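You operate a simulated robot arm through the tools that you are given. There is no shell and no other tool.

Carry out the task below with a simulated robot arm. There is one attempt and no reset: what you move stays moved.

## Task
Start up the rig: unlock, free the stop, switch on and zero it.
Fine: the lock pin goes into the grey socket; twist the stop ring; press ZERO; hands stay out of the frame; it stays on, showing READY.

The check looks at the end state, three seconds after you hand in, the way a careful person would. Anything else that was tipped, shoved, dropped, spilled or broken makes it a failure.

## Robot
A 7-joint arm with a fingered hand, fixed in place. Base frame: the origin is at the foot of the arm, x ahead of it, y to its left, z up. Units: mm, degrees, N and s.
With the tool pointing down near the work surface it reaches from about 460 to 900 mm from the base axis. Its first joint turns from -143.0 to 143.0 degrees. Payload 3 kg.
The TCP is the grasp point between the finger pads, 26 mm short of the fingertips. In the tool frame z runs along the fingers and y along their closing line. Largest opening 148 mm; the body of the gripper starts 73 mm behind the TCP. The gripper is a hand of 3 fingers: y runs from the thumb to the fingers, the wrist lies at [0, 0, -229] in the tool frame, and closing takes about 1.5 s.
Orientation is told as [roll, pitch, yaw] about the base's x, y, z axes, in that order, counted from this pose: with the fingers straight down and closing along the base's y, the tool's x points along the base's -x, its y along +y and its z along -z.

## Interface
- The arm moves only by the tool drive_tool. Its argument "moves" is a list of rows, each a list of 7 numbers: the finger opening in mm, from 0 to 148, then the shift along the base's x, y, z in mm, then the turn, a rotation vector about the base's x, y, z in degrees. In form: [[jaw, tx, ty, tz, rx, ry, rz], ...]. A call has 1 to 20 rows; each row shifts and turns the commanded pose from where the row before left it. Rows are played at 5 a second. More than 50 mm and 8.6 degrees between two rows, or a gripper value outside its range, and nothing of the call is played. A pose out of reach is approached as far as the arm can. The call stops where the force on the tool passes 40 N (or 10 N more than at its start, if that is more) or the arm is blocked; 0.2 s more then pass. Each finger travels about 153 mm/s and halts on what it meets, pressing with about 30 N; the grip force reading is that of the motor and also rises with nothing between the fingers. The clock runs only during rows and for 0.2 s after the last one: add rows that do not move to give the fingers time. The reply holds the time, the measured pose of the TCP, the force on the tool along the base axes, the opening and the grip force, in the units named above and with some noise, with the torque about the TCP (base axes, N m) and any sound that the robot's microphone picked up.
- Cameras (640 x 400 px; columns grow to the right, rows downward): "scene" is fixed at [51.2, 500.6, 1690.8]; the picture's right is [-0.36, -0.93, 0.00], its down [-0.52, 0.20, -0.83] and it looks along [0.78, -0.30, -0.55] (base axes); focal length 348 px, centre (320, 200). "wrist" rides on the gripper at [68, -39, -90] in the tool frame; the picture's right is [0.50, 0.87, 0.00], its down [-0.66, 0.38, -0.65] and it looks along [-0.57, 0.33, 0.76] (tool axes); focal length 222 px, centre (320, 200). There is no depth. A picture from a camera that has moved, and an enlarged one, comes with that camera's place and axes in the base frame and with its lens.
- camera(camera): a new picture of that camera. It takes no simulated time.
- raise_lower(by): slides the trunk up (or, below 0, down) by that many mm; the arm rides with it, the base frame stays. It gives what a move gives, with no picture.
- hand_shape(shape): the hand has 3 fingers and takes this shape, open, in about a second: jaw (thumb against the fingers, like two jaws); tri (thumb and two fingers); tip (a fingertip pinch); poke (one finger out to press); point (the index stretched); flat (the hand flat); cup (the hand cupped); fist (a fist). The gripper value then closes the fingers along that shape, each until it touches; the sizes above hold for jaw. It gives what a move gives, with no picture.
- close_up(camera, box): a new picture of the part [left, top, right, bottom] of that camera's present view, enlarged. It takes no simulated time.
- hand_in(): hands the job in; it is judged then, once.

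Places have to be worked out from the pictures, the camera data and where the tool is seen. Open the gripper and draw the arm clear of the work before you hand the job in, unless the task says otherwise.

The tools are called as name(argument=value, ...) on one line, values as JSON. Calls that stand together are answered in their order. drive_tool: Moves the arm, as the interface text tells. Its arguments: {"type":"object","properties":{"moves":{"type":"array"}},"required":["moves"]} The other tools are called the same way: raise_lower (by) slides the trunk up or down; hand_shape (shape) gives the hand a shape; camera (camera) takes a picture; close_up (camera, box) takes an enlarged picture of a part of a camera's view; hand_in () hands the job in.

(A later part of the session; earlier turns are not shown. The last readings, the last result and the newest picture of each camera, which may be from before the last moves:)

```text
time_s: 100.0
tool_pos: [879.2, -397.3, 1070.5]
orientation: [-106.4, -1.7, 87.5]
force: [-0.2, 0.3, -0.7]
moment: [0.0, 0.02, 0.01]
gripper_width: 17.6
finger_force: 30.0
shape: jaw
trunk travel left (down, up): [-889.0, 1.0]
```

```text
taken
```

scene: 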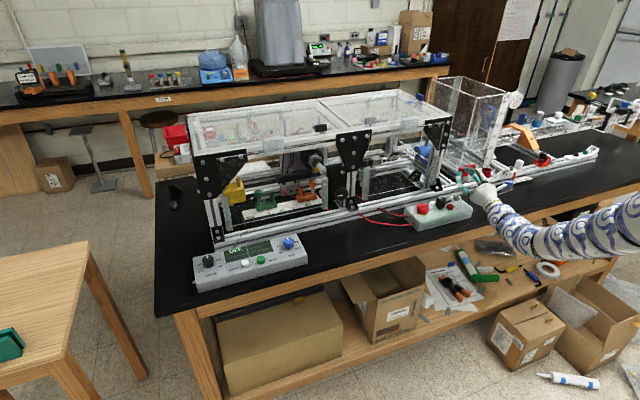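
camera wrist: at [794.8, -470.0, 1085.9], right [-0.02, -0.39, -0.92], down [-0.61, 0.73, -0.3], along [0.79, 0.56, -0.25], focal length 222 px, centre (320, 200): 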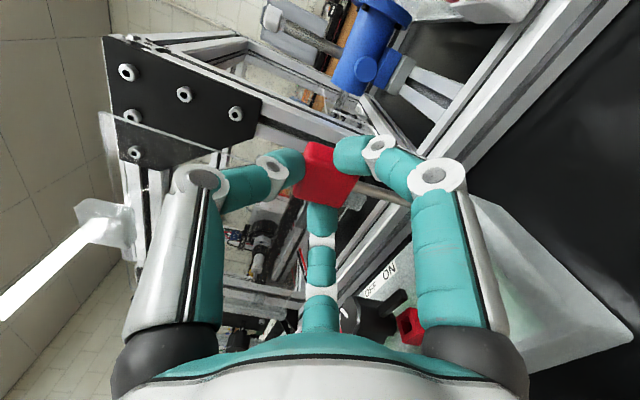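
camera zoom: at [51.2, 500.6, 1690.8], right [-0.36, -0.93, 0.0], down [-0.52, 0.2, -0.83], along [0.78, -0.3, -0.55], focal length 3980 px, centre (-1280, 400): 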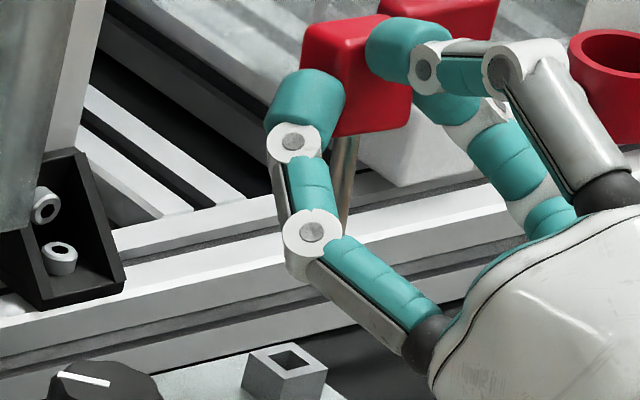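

The pose is reachable. Zooming on the shaft to measure its residual tilt.

close_up(camera="scene", box=[456, 174, 466, 184])

close_up(camera="wrist", box=[340, 170, 430, 250])

```text
16.00 times, centred on (461, 179) of scene
camera zoom: at [51.2, 500.6, 1690.8], right [-0.36, -0.93, 0.0], down [-0.52, 0.2, -0.83], along [0.78, -0.3, -0.55], focal length 5572 px, centre (-1936, 536)
```

zoom: 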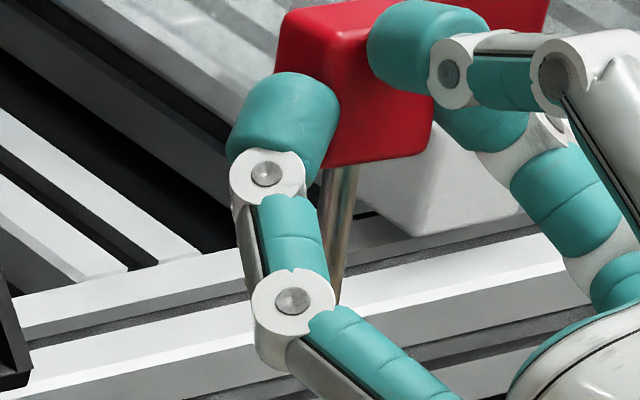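

```text
5.00 times, centred on (385, 210) of wrist
camera zoom: at [778.4, -459.8, 1080.7], right [0.22, -0.49, -0.84], down [-0.49, 0.69, -0.53], along [0.84, 0.53, -0.08], focal length 1111 px, centre (-5, 150)
```

zoom: 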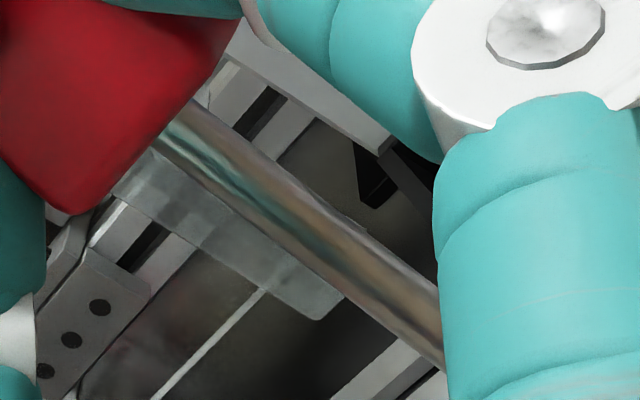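

Residual: about 8° toward -x and 1° toward +y. Correcting further.

drive_tool(moves=[[14, 0, 0, 0, -0.6, -4, 0], [14, 0, 0, 0, -0.6, -4, 0], [14, 0, 0, 0, 0, 0, 0], [14, 0, 0, 0, 0, 0, 0]])

close_up(camera="scene", box=[456, 174, 466, 184])

close_up(camera="wrist", box=[340, 170, 430, 250])

close_up(camera="scene", box=[445, 165, 485, 205])

```text
time_s: 101.0
tool_pos: [861.8, -389.3, 1098.4]
orientation: [-114.5, -0.7, 87.7]
force: [-0.6, 0.1, -0.6]
moment: [0.0, 0.02, -0.05]
gripper_width: 17.5
finger_force: 29.0
shape: jaw
out of reach, approached as far as the arm can: row 2
trunk travel left (down, up): [-889.0, 1.0]
```

```text
16.00 times, centred on (461, 179) of scene
camera zoom: at [51.2, 500.6, 1690.8], right [-0.36, -0.93, 0.0], down [-0.52, 0.2, -0.83], along [0.78, -0.3, -0.55], focal length 5572 px, centre (-1936, 536)
```

zoom: 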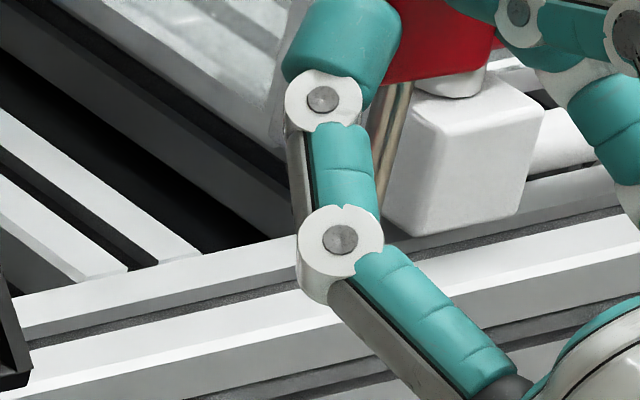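

```text
5.00 times, centred on (385, 210) of wrist
camera zoom: at [760.0, -453.0, 1096.8], right [0.34, -0.51, -0.79], down [-0.41, 0.68, -0.61], along [0.85, 0.53, 0.02], focal length 1111 px, centre (-5, 150)
```

zoom: 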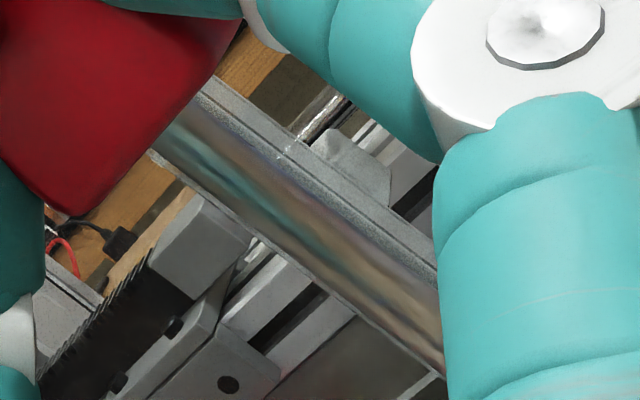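

```text
10.00 times, centred on (465, 185) of scene
camera zoom: at [51.2, 500.6, 1690.8], right [-0.36, -0.93, 0.0], down [-0.52, 0.2, -0.83], along [0.78, -0.3, -0.55], focal length 3482 px, centre (-1130, 350)
```

zoom: 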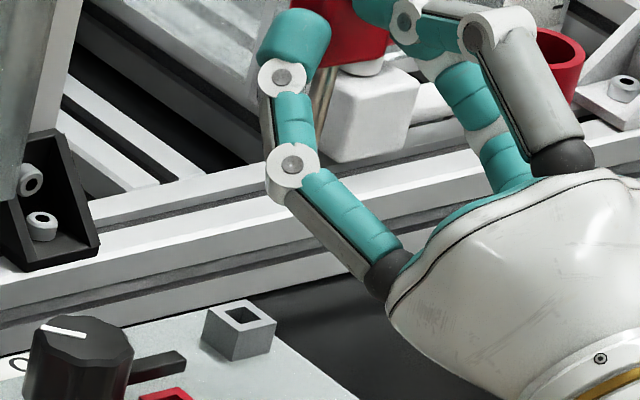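

That tilt runs out of reach, and the opening (17.5 mm) shows the handle is only pinched at an edge. I'll retrace to the free bench area and regrasp properly with the thumb squarely on the back face.

drive_tool(moves=[[14, 5, -12, 0, 0.5, 5, 0], [14, 5, -15, 0, 0.5, 5, 0], [14, 8, -15, 0, 0.5, 5, 0], [14, 8, -15, 0, 0.5, 5, 0], [14, 8, -15, 0, 0.5, 5, 0], [14, 5, -15, 0, 0.5, 5, 0], [14, 5, -10, 0, 0, 7, 0], [14, 0, 0, 0, 0, 7, 0], [14, 0, 0, 0, 0, 7, 0], [14, 0, 0, 5, 0, 7, 0], [14, 0, 0, 10, 0, 7, 0], [14, 0, 0, 0, 0, 0, 0]])

camera(camera="wrist")

```text
time_s: 103.6
tool_pos: [906.0, -486.1, 1112.1]
orientation: [-49.3, 0.0, 86.0]
force: [0.3, 0.3, 0.0]
moment: [0.0, 0.01, 0.01]
gripper_width: 17.4
finger_force: 30.2
shape: jaw
trunk travel left (down, up): [-889.0, 1.0]
```

```text
taken
camera wrist: at [858.4, -551.2, 1201.3], right [-0.6, -0.46, -0.66], down [-0.7, 0.7, 0.14], along [0.4, 0.54, -0.74], focal length 222 px, centre (320, 200)
```

wrist: 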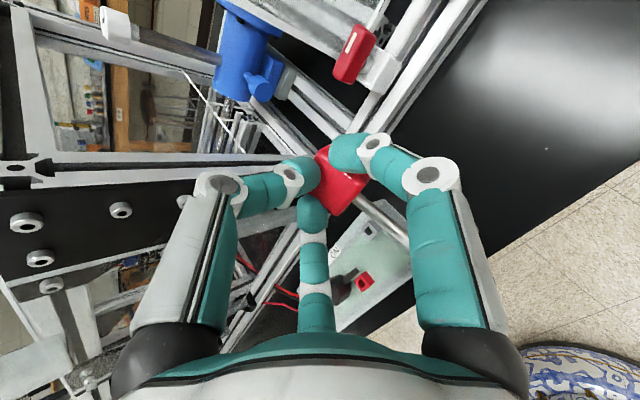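

Good, still held. Continuing to untilt to tool-down while moving back/up.

drive_tool(moves=[[14, -3, 4, 18, 0, 7, 0], [14, -4, 6, 18, 0, 7, 0], [14, -4, 8, 15, 0, 7, 0], [14, -4, 8, 15, 0, 7, 0], [14, -4, 10, 15, 0, 7, 0], [14, -4, 10, 10, 0, 7, 0], [14, -2, 0, 0, 0, 7, 0], [14, 0, 0, 0, 0, 0, 0]])

camera(camera="wrist")

close_up(camera="scene", box=[440, 110, 520, 170])

```text
time_s: 105.4
tool_pos: [883.6, -441.4, 1201.1]
orientation: [-7.4, 2.5, 86.9]
force: [0.8, 0.1, -0.6]
moment: [-0.02, -0.02, -0.03]
gripper_width: 17.0
finger_force: 29.7
shape: jaw
out of reach, approached as far as the arm can: row 7
trunk travel left (down, up): [-889.0, 1.0]
```

```text
taken
camera wrist: at [905.9, -505.6, 1299.8], right [-0.88, -0.46, -0.09], down [-0.42, 0.7, 0.57], along [-0.2, 0.54, -0.82], focal length 222 px, centre (320, 200)
```

wrist: 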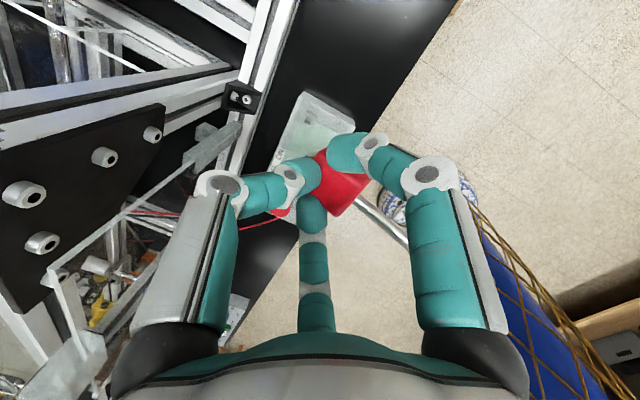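

```text
6.67 times, centred on (480, 140) of scene
camera zoom: at [51.2, 500.6, 1690.8], right [-0.36, -0.93, 0.0], down [-0.52, 0.2, -0.83], along [0.78, -0.3, -0.55], focal length 2322 px, centre (-747, 600)
```

zoom: 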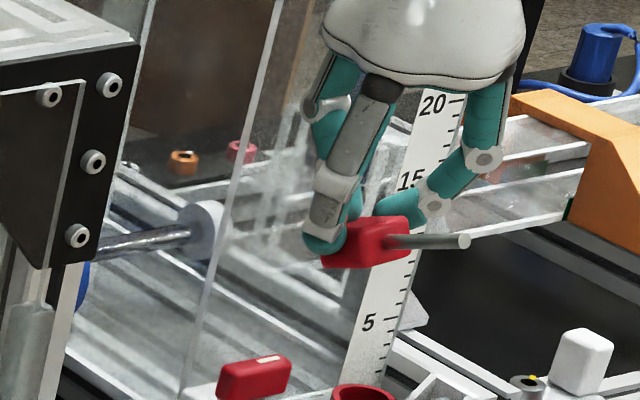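

Still held; there's a small residual tilt due to the yaw limit. I'll unwind yaw a little, level the tool, and go to the bench spot.

drive_tool(moves=[[14, 0, 0, 0, 0, 0, -7], [14, 0, 0, 0, 0, 0, -7], [14, 0, 0, 0, 1.5, 3.6, 0], [14, 0, 0, 0, 1.5, 3.6, 0], [14, -5, -15, 10, 0, 0, 0], [14, -5, -15, 10, 0, 0, 0], [14, -8, -15, 15, 0, 0, 0], [14, -8, -15, 15, 0, 0, 0], [14, -5, -8, 10, 0, 0, 0], [14, 0, 0, 0, 0, 0, 0]])

raise_lower(by=-130)

```text
time_s: 107.6
tool_pos: [850.6, -507.9, 1261.8]
orientation: [-7.5, 2.4, 73.1]
force: [-0.3, 0.7, -0.9]
moment: [-0.02, 0.0, -0.04]
gripper_width: 17.0
finger_force: 29.5
shape: jaw
out of reach, approached as far as the arm can: row 3, 4
trunk travel left (down, up): [-889.0, 1.0]
```

```text
time_s: 109.2
tool_pos: [850.8, -508.7, 1131.6]
orientation: [-7.5, 2.4, 73.1]
force: [0.5, -0.4, 0.2]
moment: [0.01, 0.0, 0.02]
gripper_width: 17.1
finger_force: 30.0
shape: jaw
trunk travel left (down, up): [-759.0, 131.0]
```

Now level the tool here.

drive_tool(moves=[[14, 0, 0, 0, 2.2, 3.2, -2], [14, 0, 0, 0, 2.3, 3.2, -2], [14, 0, 0, 0, 0, 0, 0]])

raise_lower(by=-110)

close_up(camera="wrist", box=[240, 100, 440, 240])

close_up(camera="scene", box=[460, 160, 540, 220])

```text
time_s: 110.0
tool_pos: [835.4, -496.3, 1127.3]
orientation: [-1.8, 0.7, 70.2]
force: [-0.1, -0.5, -1.4]
moment: [-0.01, -0.01, -0.01]
gripper_width: 17.1
finger_force: 30.0
shape: jaw
out of reach, approached as far as the arm can: row 1, 2
trunk travel left (down, up): [-759.0, 131.0]
```

```text
time_s: 111.4
tool_pos: [835.9, -497.1, 1018.4]
orientation: [-1.9, 0.7, 70.2]
force: [-0.2, 0.3, -0.4]
moment: [0.03, -0.01, 0.0]
gripper_width: 17.1
finger_force: 29.9
shape: jaw
trunk travel left (down, up): [-649.0, 241.0]
```

```text
2.86 times, centred on (340, 170) of wrist
camera zoom: at [846.1, -571.4, 1111.9], right [-0.98, -0.18, -0.02], down [-0.15, 0.76, 0.63], along [-0.1, 0.63, -0.77], focal length 635 px, centre (263, 286)
```

zoom: 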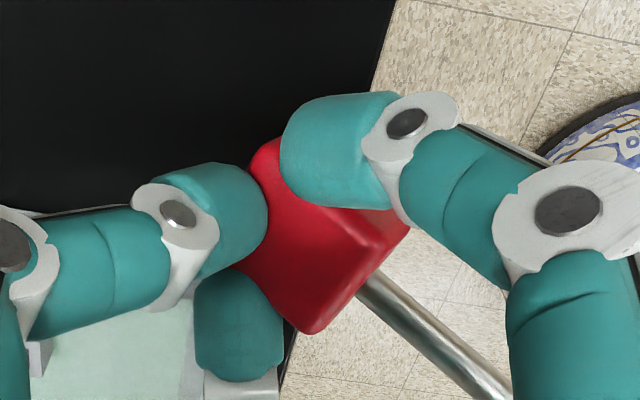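

```text
6.67 times, centred on (500, 190) of scene
camera zoom: at [51.2, 500.6, 1690.8], right [-0.36, -0.93, 0.0], down [-0.52, 0.2, -0.83], along [0.78, -0.3, -0.55], focal length 2322 px, centre (-880, 267)
```

zoom: 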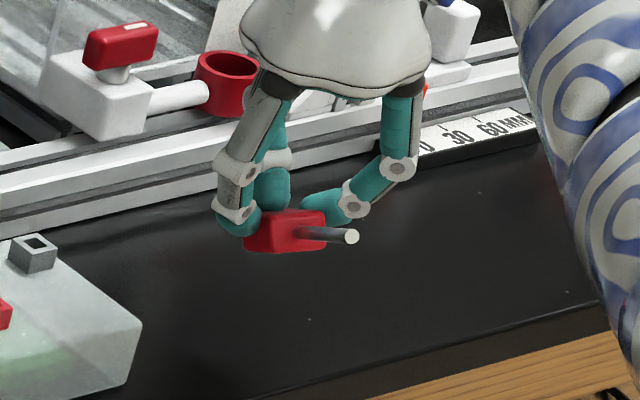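

The pin hangs below the fingertips now. I'll move slightly outward so it lands fully on the bench, then lower until it touches.

drive_tool(moves=[[14, 10, -5, -10, 0, 0, 0], [14, 10, -5, -10, 0, 0, 0], [14, 8, 0, -10, 0, 0, 0], [14, 0, 0, -8, 0, 0, 0], [14, 0, 0, 0, 0, 0, 0]])

drive_tool(moves=[[14, 0, 0, -5, 0, 0, 0], [14, 0, 0, -5, 0, 0, 0], [14, 0, 0, 0, 0, 0, 0]])

close_up(camera="scene", box=[460, 170, 540, 225])

```text
time_s: 112.6
tool_pos: [837.5, -493.7, 991.2]
orientation: [-1.9, 0.8, 70.2]
force: [-1.2, 0.1, -1.5]
moment: [0.02, -0.05, -0.02]
gripper_width: 16.9
finger_force: 30.2
shape: jaw
out of reach, approached as far as the arm can: row 1, 2, 3
trunk travel left (down, up): [-649.0, 241.0]
```

```text
time_s: 113.4
tool_pos: [838.0, -494.3, 981.6]
orientation: [-1.9, 0.7, 70.2]
force: [0.2, 0.4, -0.5]
moment: [-0.05, -0.03, 0.01]
gripper_width: 17.0
finger_force: 29.9
shape: jaw
trunk travel left (down, up): [-649.0, 241.0]
```

```text
7.27 times, centred on (500, 198) of scene
camera zoom: at [51.2, 500.6, 1690.8], right [-0.36, -0.93, 0.0], down [-0.52, 0.2, -0.83], along [0.78, -0.3, -0.55], focal length 2533 px, centre (-989, 218)
```

zoom: 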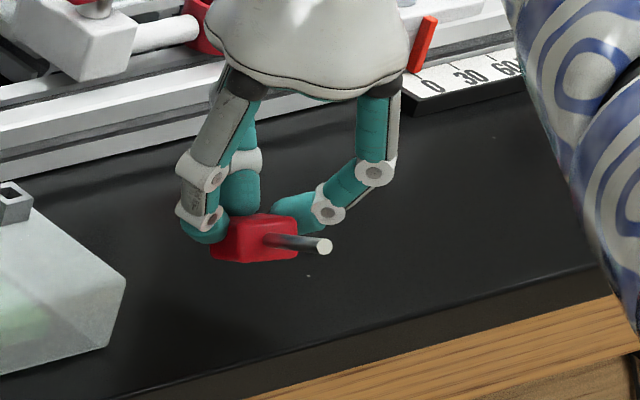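

Reach stops at x≈838, so I'll yaw by -35° to keep the shaft over the bench, then lower to contact.

drive_tool(moves=[[14, 0, 0, 0, 0, 0, -7], [14, 0, 0, 0, 0, 0, -7], [14, 0, 0, 0, 0, 0, -7], [14, 0, 0, 0, 0, 0, -7], [14, 0, 0, 0, 0, 0, -7], [14, 10, -5, 0, 0.7, 1.7, 0], [14, 0, 0, 0, 0, 0, 0]])

camera(camera="wrist")

close_up(camera="scene", box=[460, 170, 540, 225])

```text
time_s: 115.0
tool_pos: [832.8, -489.6, 981.5]
orientation: [-1.9, 0.8, 35.2]
force: [-0.6, -0.3, 0.7]
moment: [-0.01, 0.02, -0.01]
gripper_width: 16.9
finger_force: 30.1
shape: jaw
out of reach, approached as far as the arm can: row 2, 6
trunk travel left (down, up): [-649.0, 241.0]
```

```text
taken
camera wrist: at [797.6, -556.7, 1074.0], right [-0.91, 0.42, -0.02], down [0.31, 0.71, 0.63], along [0.28, 0.57, -0.77], focal length 222 px, centre (320, 200)
```

wrist: 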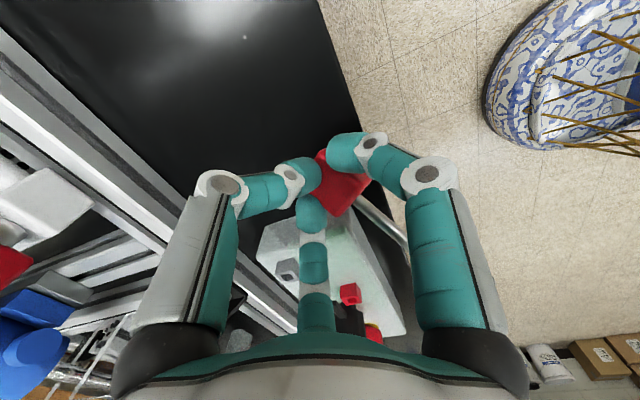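

```text
7.27 times, centred on (500, 198) of scene
camera zoom: at [51.2, 500.6, 1690.8], right [-0.36, -0.93, 0.0], down [-0.52, 0.2, -0.83], along [0.78, -0.3, -0.55], focal length 2533 px, centre (-989, 218)
```

zoom: 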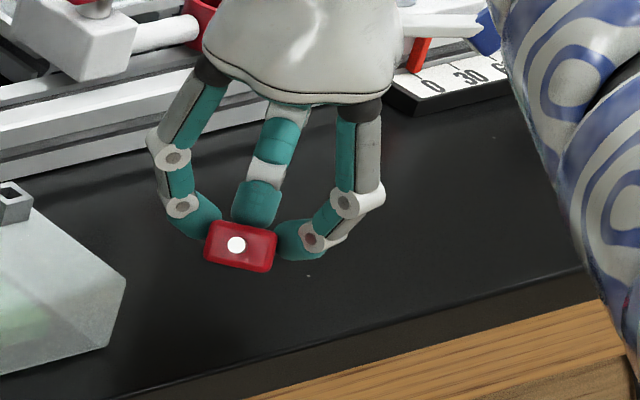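

The shaft points up ≈30° at azimuth ≈128°. Lowering now until the handle touches the bench.

drive_tool(moves=[[14, 0, 0, -8, 0, 0, 0], [14, 0, 0, -8, 0, 0, 0], [14, 0, 0, 0, 0, 0, 0]])

drive_tool(moves=[[14, 0, 0, -4, 0, 0, 0], [14, 0, 0, 0, 0, 0, 0]])

drive_tool(moves=[[14, 0, 0, -4, 0, 0, 0], [14, 0, 0, 0, 0, 0, 0]])

close_up(camera="scene", box=[470, 180, 530, 225])

```text
time_s: 115.8
tool_pos: [824.0, -484.8, 967.4]
orientation: [-0.4, 1.7, 35.3]
force: [-0.2, -0.7, 0.1]
moment: [-0.01, 0.03, 0.02]
gripper_width: 17.0
finger_force: 29.9
shape: jaw
out of reach, approached as far as the arm can: row 1
trunk travel left (down, up): [-649.0, 241.0]
```

```text
time_s: 116.4
tool_pos: [824.4, -484.0, 962.3]
orientation: [-0.2, 1.7, 35.1]
force: [-0.4, -0.2, 0.1]
moment: [-0.05, 0.0, 0.03]
gripper_width: 17.0
finger_force: 29.5
shape: jaw
trunk travel left (down, up): [-649.0, 241.0]
```

```text
time_s: 117.0
tool_pos: [825.2, -484.0, 959.0]
orientation: [-0.3, 1.7, 35.2]
force: [0.4, 0.5, -1.4]
moment: [-0.03, -0.02, -0.03]
gripper_width: 17.0
finger_force: 29.7
shape: jaw
trunk travel left (down, up): [-649.0, 241.0]
```

```text
8.89 times, centred on (500, 202) of scene
camera zoom: at [51.2, 500.6, 1690.8], right [-0.36, -0.93, 0.0], down [-0.52, 0.2, -0.83], along [0.78, -0.3, -0.55], focal length 3095 px, centre (-1280, 178)
```

zoom: 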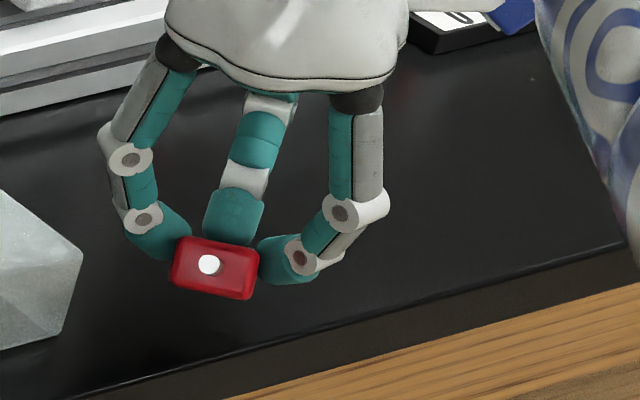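

The reach is shrinking in this arm posture. I'll rise a little and test whether I can get back outward.

drive_tool(moves=[[14, 0, 0, 20, 0, 0, 0], [14, 0, 0, 25, 0, 0, 0], [14, 0, 0, 25, 0, 0, 0], [14, 15, -8, 0, 0, 0, 0], [14, 15, -8, 0, 0, 0, 0], [14, 0, 0, 0, 0, 0, 0]])

camera(camera="scene")

```text
time_s: 118.4
tool_pos: [822.6, -484.7, 1015.7]
orientation: [-0.4, 1.7, 35.2]
force: [0.8, 0.1, 0.0]
moment: [0.02, -0.01, 0.0]
gripper_width: 17.1
finger_force: 29.7
shape: jaw
out of reach, approached as far as the arm can: row 3, 4, 5
trunk travel left (down, up): [-649.0, 241.0]
```

```text
taken
```

scene: 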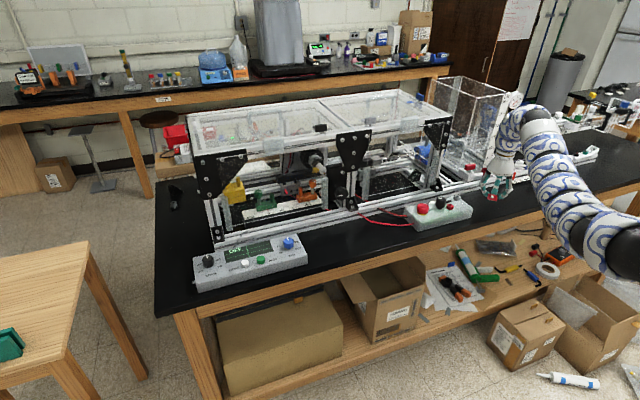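

The elbow has swung low, which cuts reach. I'll unwind yaw further toward the earlier comfortable orientation and test reach again.

drive_tool(moves=[[14, 0, 0, 0, 0, 0, -8], [14, 0, 0, 0, 0, 0, -8], [14, 0, 0, 0, 0, 0, -8], [14, 0, 0, 0, 0, 0, -8], [14, 15, -5, 0, 0, 0, 0], [14, 15, -5, 0, 0, 0, 0], [14, 0, 0, 0, 0, 0, 0]])

drive_tool(moves=[[14, 0, 15, 0, 0, 0, 0], [14, 0, 15, 0, 0, 0, 0], [14, 15, 0, 0, 0, 0, 0], [14, 15, 0, 0, 0, 0, 0], [14, 0, 0, 0, 0, 0, 0]])

```text
time_s: 120.0
tool_pos: [823.4, -480.5, 1015.6]
orientation: [-0.3, 1.7, 3.3]
force: [-0.6, -0.2, -1.0]
moment: [-0.01, 0.02, 0.01]
gripper_width: 16.9
finger_force: 30.0
shape: jaw
out of reach, approached as far as the arm can: row 5, 6
trunk travel left (down, up): [-649.0, 241.0]
```

```text
time_s: 121.2
tool_pos: [836.1, -445.9, 1017.6]
orientation: [-0.3, 1.6, 3.1]
force: [-0.5, -0.2, -1.3]
moment: [-0.01, -0.03, -0.01]
gripper_width: 17.0
finger_force: 30.2
shape: jaw
out of reach, approached as far as the arm can: row 3, 4
trunk travel left (down, up): [-649.0, 241.0]
```

Moving up also hits the limit, so the arm should gain reach with the wrist lower relative to the shoulder. I'll raise the trunk and come down with the arm instead.

raise_lower(by=120)

drive_tool(moves=[[14, 0, -10, -25, 0, 0, 0], [14, 0, -10, -25, 0, 0, 0], [14, 0, -10, -25, 0, 0, 0], [14, 0, 0, -25, 0, 0, 0], [14, 10, 0, 0, 0, 0, 0], [14, 10, 0, 0, 0, 0, 0], [14, 0, 0, 0, 0, 0, 0]])

```text
time_s: 122.7
tool_pos: [837.2, -446.9, 1138.2]
orientation: [-0.3, 1.5, 3.2]
force: [-0.2, 0.1, -0.6]
moment: [0.0, -0.01, 0.01]
gripper_width: 17.0
finger_force: 30.1
shape: jaw
trunk travel left (down, up): [-769.0, 121.0]
```

```text
time_s: 124.3
tool_pos: [827.4, -463.0, 1039.5]
orientation: [-0.3, 1.6, 3.2]
force: [0.0, 0.5, -0.1]
moment: [-0.02, 0.01, -0.01]
gripper_width: 16.8
finger_force: 30.0
shape: jaw
out of reach, approached as far as the arm can: row 2, 3, 4, 5, 6
trunk travel left (down, up): [-769.0, 121.0]
```

The outer limit here matches the cramped starting posture; earlier a sweep to the left freed it. I'll carry the pin left over the free bench near y≈100 (between the lockout box and the panel) and put it down there.

raise_lower(by=115)

drive_tool(moves=[[14, 2, 30, 0, 0, 0, 0], [14, 5, 35, 0, 0, 0, 0], [14, 5, 35, 0, 0, 0, 0], [14, 5, 35, 0, 0, 0, 0], [14, 3, 35, 0, 0, 0, 0], [14, 2, 35, 0, 0, 0, 0], [14, 0, 35, 0, 0, 0, 0], [14, -2, 35, 0, 0, 0, 0], [14, -3, 35, 0, 0, 0, 0], [14, -4, 35, 0, 0, 0, 0], [14, -5, 35, 0, 0, 0, 0], [14, -5, 35, 0, 0, 0, 0], [14, -6, 35, 0, 0, 0, 0], [14, -7, 35, 0, 0, 0, 0], [14, -8, 35, 0, 0, 0, 0], [14, -8, 35, 0, 0, 0, 0], [14, 0, 0, 0, 0, 0, 0]])

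drive_tool(moves=[[14, 20, 0, 0, 0, 0, 0], [14, 20, 0, 0, 0, 0, 0], [14, 15, 0, 0, 0, 0, 0], [14, 0, 0, 0, 0, 0, 0]])

camera(camera="wrist")

camera(camera="scene")

```text
time_s: 125.7
tool_pos: [828.3, -463.3, 1153.4]
orientation: [-0.4, 1.7, 3.2]
force: [0.8, 0.1, -0.5]
moment: [-0.01, -0.01, 0.03]
gripper_width: 16.8
finger_force: 30.2
shape: jaw
trunk travel left (down, up): [-884.0, 6.0]
```

```text
time_s: 129.3
tool_pos: [802.2, 92.8, 1154.3]
orientation: [-0.3, 1.6, 3.2]
force: [0.2, -0.4, -0.4]
moment: [0.01, -0.01, 0.01]
gripper_width: 17.0
finger_force: 30.1
shape: jaw
trunk travel left (down, up): [-884.0, 6.0]
```

```text
time_s: 130.3
tool_pos: [826.4, 92.5, 1153.0]
orientation: [-0.3, 1.7, 3.2]
force: [-0.3, 0.5, -0.7]
moment: [0.04, -0.01, 0.0]
gripper_width: 16.7
finger_force: 30.4
shape: jaw
out of reach, approached as far as the arm can: row 2, 3
trunk travel left (down, up): [-884.0, 6.0]
```

```text
taken
camera wrist: at [761.4, 50.7, 1245.9], right [-0.55, 0.84, 0.01], down [0.65, 0.42, 0.63], along [0.53, 0.35, -0.77], focal length 222 px, centre (320, 200)
```

wrist: 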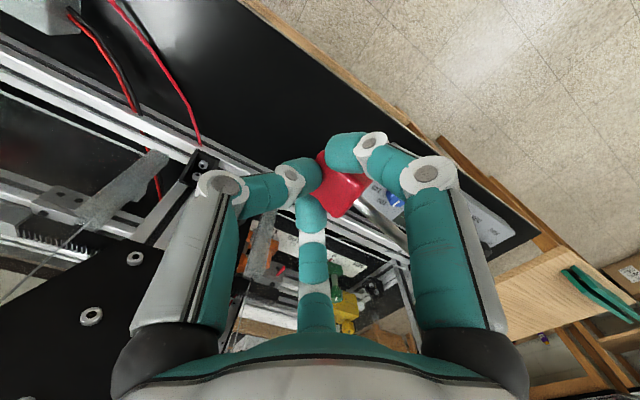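

```text
taken
```

scene: 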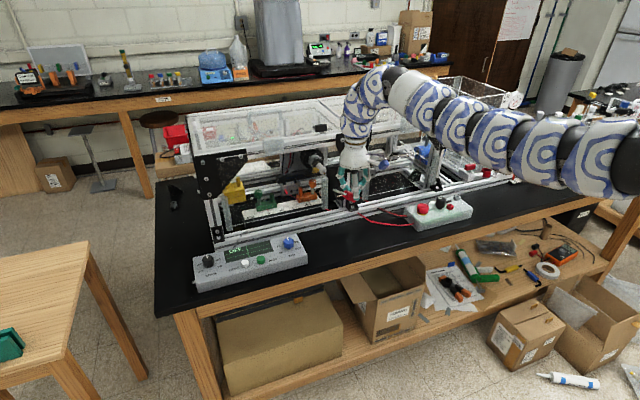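

I can place it right here: the shaft points along +y, parallel to the bench edge. I'll lower with the trunk, keeping the arm posture unchanged.

raise_lower(by=-180)

close_up(camera="scene", box=[310, 190, 410, 260])

camera(camera="wrist")

```text
time_s: 132.3
tool_pos: [825.2, 92.6, 971.4]
orientation: [-0.3, 1.6, 3.2]
force: [1.0, -0.1, -0.8]
moment: [-0.01, -0.06, -0.01]
gripper_width: 16.7
finger_force: 29.7
shape: jaw
trunk travel left (down, up): [-704.0, 186.0]
```

```text
5.71 times, centred on (360, 225) of scene
camera zoom: at [51.2, 500.6, 1690.8], right [-0.36, -0.93, 0.0], down [-0.52, 0.2, -0.83], along [0.78, -0.3, -0.55], focal length 1990 px, centre (91, 57)
```

zoom: 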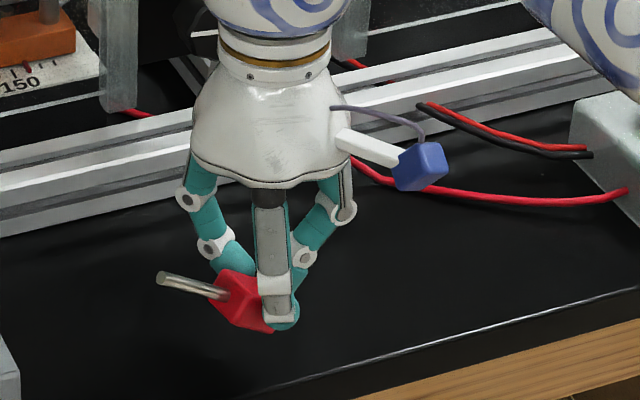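

```text
taken
camera wrist: at [761.6, 50.9, 1065.9], right [-0.55, 0.84, 0.01], down [0.65, 0.42, 0.63], along [0.53, 0.35, -0.77], focal length 222 px, centre (320, 200)
```

wrist: 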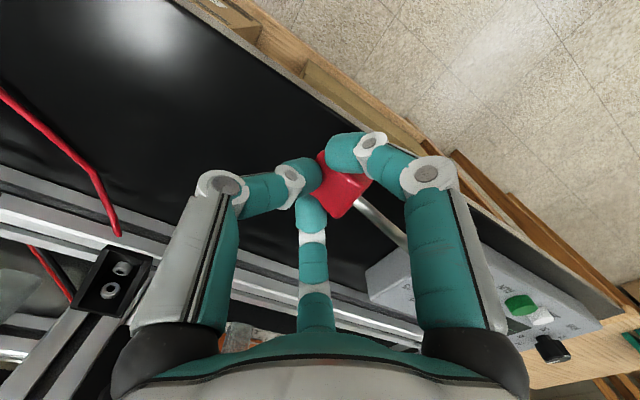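

The spot is clear. Lowering gently until contact.

raise_lower(by=-12)

raise_lower(by=-5)

raise_lower(by=-5)

close_up(camera="scene", box=[330, 230, 370, 260])

```text
time_s: 132.9
tool_pos: [826.5, 93.2, 960.4]
orientation: [-0.2, 1.5, 3.2]
force: [0.1, 0.1, -0.3]
moment: [0.02, 0.02, -0.02]
gripper_width: 16.9
finger_force: 30.5
shape: jaw
trunk travel left (down, up): [-692.0, 198.0]
```

```text
time_s: 133.5
tool_pos: [826.1, 93.7, 954.0]
orientation: [-0.2, 1.6, 3.3]
force: [0.4, -0.3, -1.3]
moment: [0.01, -0.03, 0.01]
gripper_width: 16.7
finger_force: 29.9
shape: jaw
trunk travel left (down, up): [-687.0, 203.0]
```

```text
time_s: 134.0
tool_pos: [826.4, 94.2, 950.2]
orientation: [-0.3, 1.6, 3.2]
force: [-0.2, 0.7, -0.7]
moment: [-0.01, -0.01, 0.0]
gripper_width: 16.7
finger_force: 30.1
shape: jaw
trunk travel left (down, up): [-682.0, 208.0]
```

```text
13.33 times, centred on (350, 245) of scene
camera zoom: at [51.2, 500.6, 1690.8], right [-0.36, -0.93, 0.0], down [-0.52, 0.2, -0.83], along [0.78, -0.3, -0.55], focal length 4643 px, centre (-80, -400)
```

zoom: 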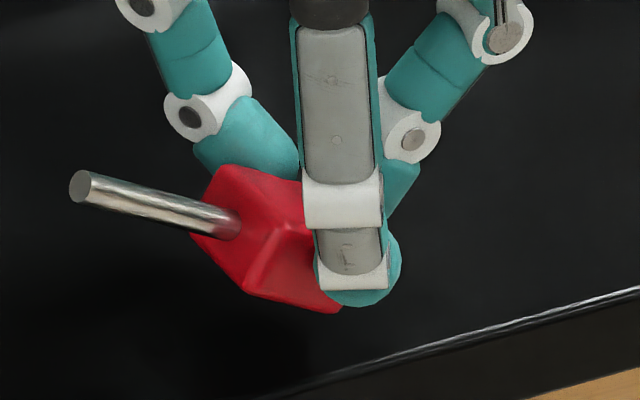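

Continue lowering a few more millimetres.

raise_lower(by=-5)

raise_lower(by=-4)

raise_lower(by=-3)

```text
time_s: 134.6
tool_pos: [825.0, 93.1, 946.1]
orientation: [-0.3, 1.6, 3.2]
force: [-1.1, 0.5, -0.6]
moment: [-0.02, 0.0, -0.03]
gripper_width: 17.0
finger_force: 29.7
shape: jaw
trunk travel left (down, up): [-677.0, 213.0]
```

```text
time_s: 135.1
tool_pos: [825.7, 92.4, 942.7]
orientation: [-0.3, 1.5, 3.2]
force: [-0.8, -1.7, 6.1]
moment: [0.01, -0.06, 0.0]
gripper_width: 16.8
finger_force: 30.1
shape: jaw
trunk travel left (down, up): [-673.0, 217.0]
```

```text
time_s: 135.6
tool_pos: [824.3, 91.9, 940.0]
orientation: [-0.2, 1.4, 3.2]
force: [-1.5, -2.7, 19.3]
moment: [-0.02, -0.26, -0.04]
gripper_width: 17.4
finger_force: 30.3
shape: jaw
trunk travel left (down, up): [-670.0, 220.0]
```

Contact at ≈942. Now I'll open in small steps so the handle settles flat.

drive_tool(moves=[[19, 0, 0, 1, 0, 0, 0], [22, 0, 0, 1, 0, 0, 0], [26, 0, 0, 1, 0, 0, 0], [32, 0, 0, 0, 0, 0, 0], [40, 0, 0, 0, 0, 0, 0], [50, 0, 0, 0, 0, 0, 0], [64, 0, 0, 0, 0, 0, 0], [80, 0, 0, 0, 0, 0, 0], [80, 0, 0, 0, 0, 0, 0]])

close_up(camera="scene", box=[320, 220, 380, 265])

close_up(camera="wrist", box=[220, 90, 420, 215])

```text
time_s: 137.6
tool_pos: [826.6, 93.4, 941.6]
orientation: [-0.3, 1.5, 3.3]
force: [0.3, -0.2, 0.0]
moment: [-0.01, -0.02, -0.01]
gripper_width: 79.5
finger_force: 0.1
shape: jaw
trunk travel left (down, up): [-670.0, 220.0]
```

```text
8.89 times, centred on (350, 242) of scene
camera zoom: at [51.2, 500.6, 1690.8], right [-0.36, -0.93, 0.0], down [-0.52, 0.2, -0.83], along [0.78, -0.3, -0.55], focal length 3095 px, centre (53, -178)
```

zoom: 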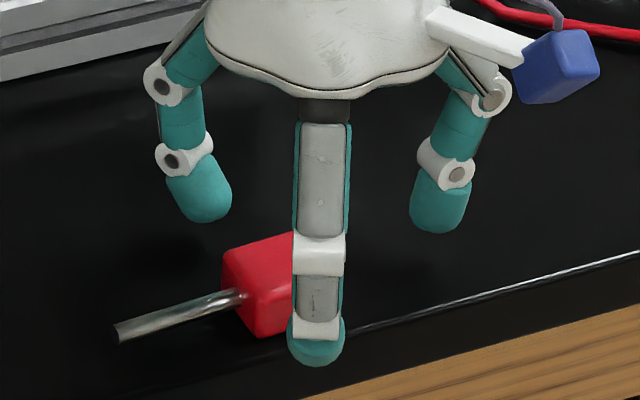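

```text
3.20 times, centred on (320, 152) of wrist
camera zoom: at [761.7, 50.9, 1034.8], right [-0.55, 0.84, 0.01], down [0.65, 0.42, 0.63], along [0.53, 0.35, -0.77], focal length 711 px, centre (320, 352)
```

zoom: 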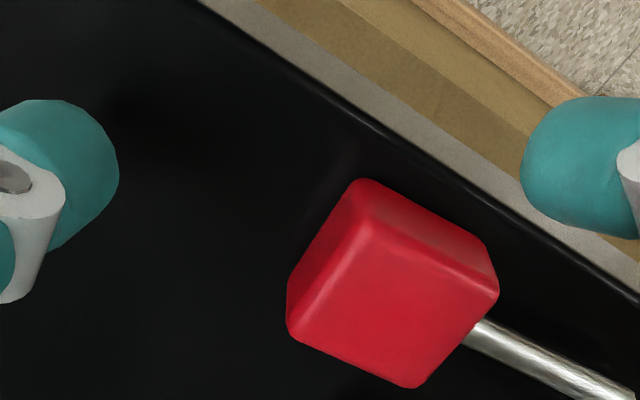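

The pin lies flat again with the shaft at azimuth ≈96°, handle centre ≈(823, 108). With my yaw near 3° the thumb already faces the back face. I'll centre over the handle and check.

drive_tool(moves=[[80, -1, 5, 0, 0, -0.8, 1.5], [80, -1, 5, 0, 0, -0.8, 1.5], [80, -1, 4.6, 0, 0, 0, 0], [80, 0, 0, 0, 0, 0, 0]])

close_up(camera="wrist", box=[200, 80, 440, 260])

close_up(camera="scene", box=[320, 220, 380, 265])

```text
time_s: 138.6
tool_pos: [822.1, 108.2, 941.6]
orientation: [-0.4, 0.0, 6.3]
force: [-0.7, -0.6, -0.2]
moment: [-0.01, -0.01, 0.03]
gripper_width: 79.2
finger_force: 0.1
shape: jaw
trunk travel left (down, up): [-670.0, 220.0]
```

```text
2.22 times, centred on (320, 170) of wrist
camera zoom: at [758.8, 62.8, 1032.7], right [-0.59, 0.81, -0.01], down [0.61, 0.45, 0.65], along [0.53, 0.38, -0.76], focal length 494 px, centre (320, 267)
```

zoom: 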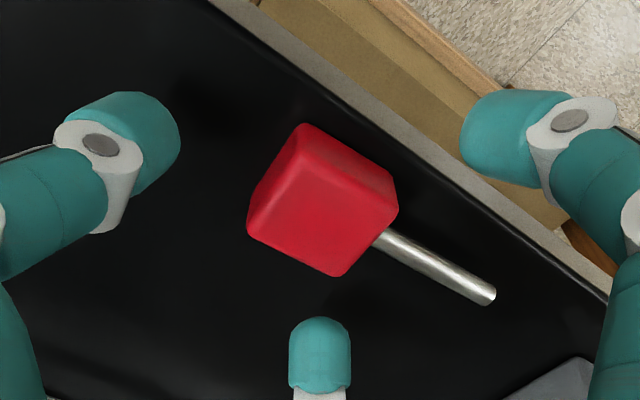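

```text
8.89 times, centred on (350, 242) of scene
camera zoom: at [51.2, 500.6, 1690.8], right [-0.36, -0.93, 0.0], down [-0.52, 0.2, -0.83], along [0.78, -0.3, -0.55], focal length 3095 px, centre (53, -178)
```

zoom: 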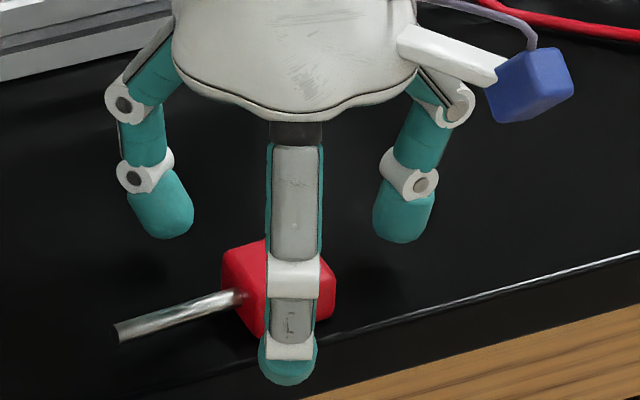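

The handle is centred under the hand. I'll fine-adjust yaw by -3°, lower a few mm to deepen the grasp, and close.

drive_tool(moves=[[75, 0, 0, -4, 0, 0, -3], [70, 0, 0, -3, 0, 0, 0], [60, 0, 0, -2, 0, 0, 0], [60, 0, 0, 0, 0, 0, 0]])

close_up(camera="wrist", box=[200, 80, 440, 260])

```text
time_s: 139.6
tool_pos: [822.7, 106.8, 932.8]
orientation: [-0.3, -0.1, 3.2]
force: [0.1, -0.2, 0.9]
moment: [0.01, 0.0, 0.0]
gripper_width: 60.5
finger_force: 0.0
shape: jaw
trunk travel left (down, up): [-670.0, 220.0]
```

```text
2.22 times, centred on (320, 170) of wrist
camera zoom: at [756.5, 65.8, 1024.4], right [-0.55, 0.84, -0.01], down [0.63, 0.42, 0.65], along [0.55, 0.35, -0.76], focal length 494 px, centre (320, 267)
```

zoom: 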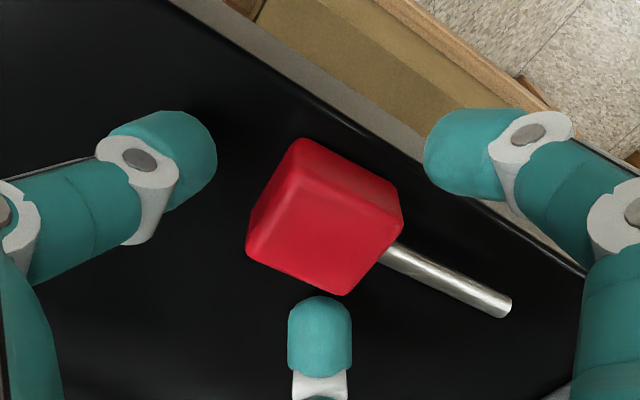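

Closing now in steps at this height.

drive_tool(moves=[[52, 0, 0, 0, 0, 0, 0], [46, 0, 0, 0, 0, 0, 0], [42, 0, 0, 0, 0, 0, 0], [38, 0, 0, 0, 0, 0, 0], [34, 0, 0, 0, 0, 0, 0], [30, 0, 0, 0, 0, 0, 0], [28, 0, 0, 0, 0, 0, 0], [28, 0, 0, 0, 0, 0, 0]])

close_up(camera="wrist", box=[200, 80, 440, 260])

close_up(camera="scene", box=[320, 220, 380, 265])

```text
time_s: 141.4
tool_pos: [823.0, 107.9, 932.5]
orientation: [-0.3, 0.0, 3.2]
force: [0.3, 0.0, -1.3]
moment: [0.02, -0.01, -0.01]
gripper_width: 28.4
finger_force: 30.1
shape: jaw
trunk travel left (down, up): [-670.0, 220.0]
```

```text
2.22 times, centred on (320, 170) of wrist
camera zoom: at [756.5, 65.7, 1024.2], right [-0.55, 0.84, -0.01], down [0.63, 0.42, 0.65], along [0.55, 0.35, -0.76], focal length 494 px, centre (320, 267)
```

zoom: 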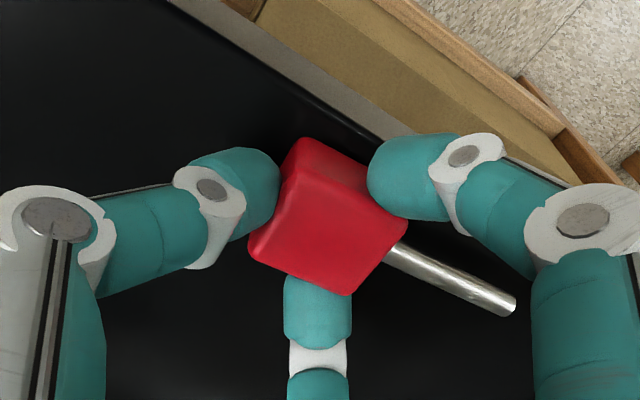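

```text
8.89 times, centred on (350, 242) of scene
camera zoom: at [51.2, 500.6, 1690.8], right [-0.36, -0.93, 0.0], down [-0.52, 0.2, -0.83], along [0.78, -0.3, -0.55], focal length 3095 px, centre (53, -178)
```

zoom: 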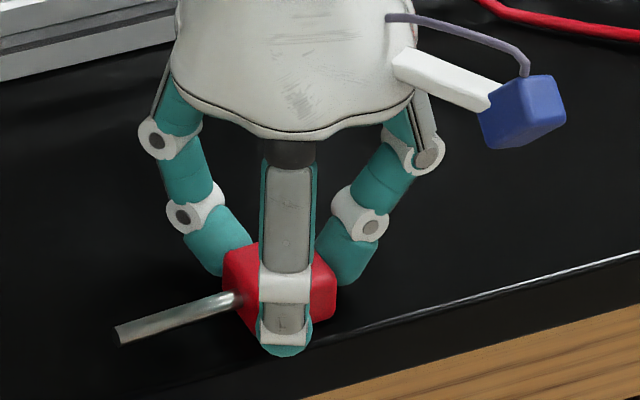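

Gripped at 28.4 mm/30 N. I'll test stability by commanding a smaller opening while stationary and watching for creep.

drive_tool(moves=[[20, 0, 0, 0, 0, 0, 0], [20, 0, 0, 0, 0, 0, 0], [20, 0, 0, 0, 0, 0, 0], [20, 0, 0, 0, 0, 0, 0], [20, 0, 0, 0, 0, 0, 0]])

close_up(camera="wrist", box=[200, 80, 440, 260])

close_up(camera="scene", box=[320, 220, 380, 265])

```text
time_s: 142.6
tool_pos: [822.9, 108.0, 932.2]
orientation: [-0.5, 0.0, 3.2]
force: [0.0, -0.5, 0.6]
moment: [0.0, 0.01, -0.02]
gripper_width: 27.7
finger_force: 30.5
shape: jaw
trunk travel left (down, up): [-670.0, 220.0]
```

```text
2.22 times, centred on (320, 170) of wrist
camera zoom: at [756.5, 65.7, 1024.3], right [-0.55, 0.84, -0.01], down [0.63, 0.42, 0.65], along [0.55, 0.35, -0.76], focal length 494 px, centre (320, 267)
```

zoom: 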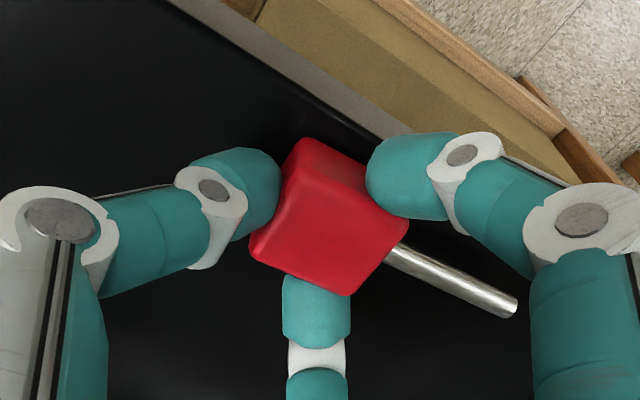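

```text
8.89 times, centred on (350, 242) of scene
camera zoom: at [51.2, 500.6, 1690.8], right [-0.36, -0.93, 0.0], down [-0.52, 0.2, -0.83], along [0.78, -0.3, -0.55], focal length 3095 px, centre (53, -178)
```

zoom: 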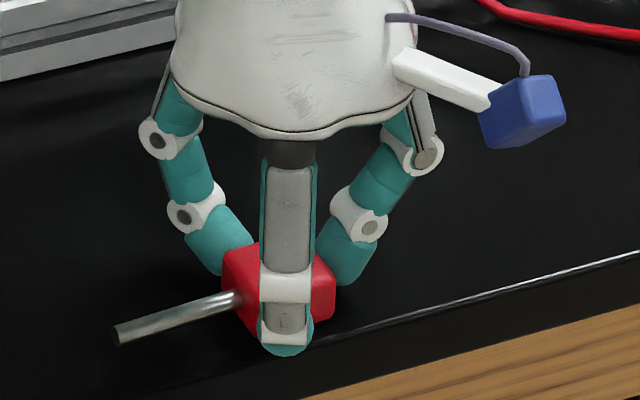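

Stable grip, and the shaft is aligned within 1° of the tool's y-axis. Now lift (trunk) and carry it back to the right.

raise_lower(by=30)

raise_lower(by=188)

drive_tool(moves=[[20, 3, -30, 0, 0, 0, 3], [20, 4, -34, 0, 0, 0, 5], [20, 4, -34, 0, 0, 0, 5], [20, 4, -34, 0, 0, 0, 5], [20, 3, -34, 0, 0, 0, 5], [20, 2, -34, 0, 0, 0, 5], [20, 1, -34, 0, 0, 0, 5], [20, 0, -34, 0, 0, 0, 5], [20, 0, -34, 0, 0, 0, 5], [20, 0, -34, 0, 0, 0, 5], [20, 0, -34, 0, 0, 0, 5], [20, 0, -34, 0, 0, 0, 4], [20, 0, -34, 0, 0, 0, 4], [20, 0, -34, 0, 0, 0, 3], [20, 0, -30, 0, 0, 0, 3], [20, 0, 0, 0, 0, 0, 0]])

camera(camera="wrist")

camera(camera="scene")

```text
time_s: 143.4
tool_pos: [823.9, 108.0, 962.2]
orientation: [-0.4, 0.0, 3.2]
force: [0.2, -0.2, -1.4]
moment: [0.02, 0.02, -0.02]
gripper_width: 27.7
finger_force: 30.3
shape: jaw
trunk travel left (down, up): [-700.0, 190.0]
```

```text
time_s: 145.4
tool_pos: [823.1, 107.8, 1151.4]
orientation: [-0.4, -0.1, 3.2]
force: [0.3, -0.3, -0.5]
moment: [-0.02, -0.03, 0.04]
gripper_width: 27.9
finger_force: 29.8
shape: jaw
trunk travel left (down, up): [-888.0, 2.0]
```

```text
time_s: 148.8
tool_pos: [845.1, -394.7, 1151.2]
orientation: [-0.5, -0.1, 70.2]
force: [0.3, -0.5, -0.8]
moment: [0.01, -0.01, 0.01]
gripper_width: 27.5
finger_force: 29.8
shape: jaw
trunk travel left (down, up): [-888.0, 2.0]
```

```text
taken
camera wrist: at [858.0, -470.8, 1242.3], right [-0.98, -0.18, -0.01], down [-0.14, 0.75, 0.65], along [-0.11, 0.64, -0.76], focal length 222 px, centre (320, 200)
```

wrist: 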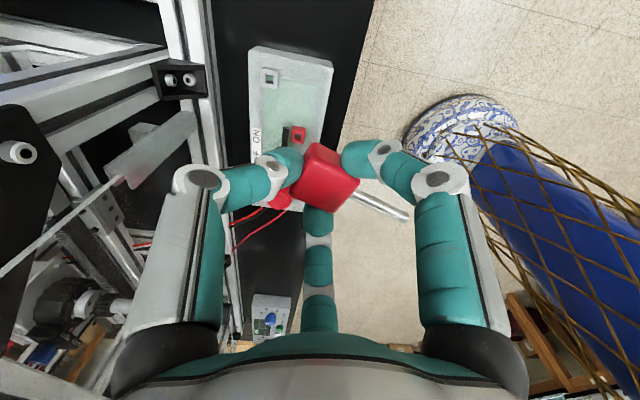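

```text
taken
```

scene: 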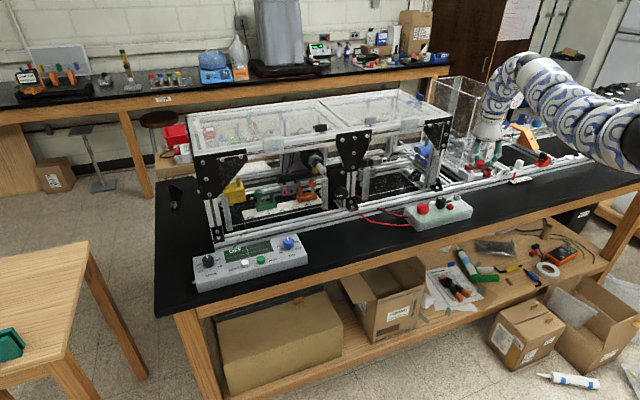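

Everything moved without limits: yaw 70°, shaft azimuth ≈160°. Now I'll tilt progressively along a path that respects the reach shell.

drive_tool(moves=[[20, 18, -18, -10, -2.57, -7.05, 0], [20, 18, -18, -10, -2.57, -7.05, 0], [20, 12, -12, -12, -2.57, -7.05, 0], [20, 7, -7, -10, -2.57, -7.05, 0], [20, 8, -5, -15, -2.57, -7.05, 0], [20, 7, -5, -15, -2.57, -7.05, 0], [20, 0, 0, 0, 0, 0, 0]])

close_up(camera="wrist", box=[260, 110, 460, 310])

```text
time_s: 150.4
tool_pos: [914.3, -458.5, 1078.6]
orientation: [-45.5, 0.1, 70.2]
force: [-0.8, 0.8, -1.7]
moment: [0.01, 0.0, 0.0]
gripper_width: 27.4
finger_force: 29.9
shape: jaw
trunk travel left (down, up): [-888.0, 2.0]
```

```text
2.00 times, centred on (360, 210) of wrist
camera zoom: at [855.2, -509.4, 1171.4], right [-0.74, -0.27, -0.62], down [-0.47, 0.86, 0.19], along [0.48, 0.43, -0.76], focal length 444 px, centre (240, 180)
```

zoom: 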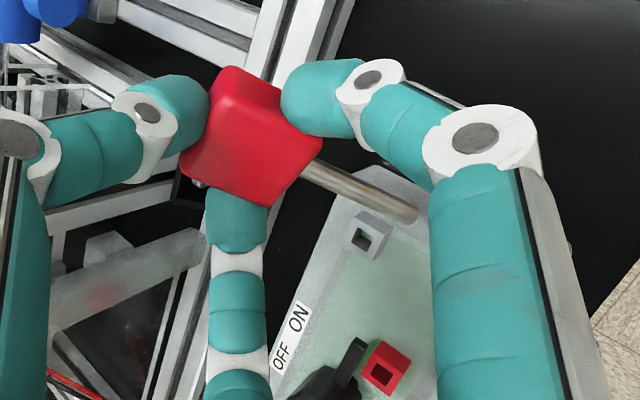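

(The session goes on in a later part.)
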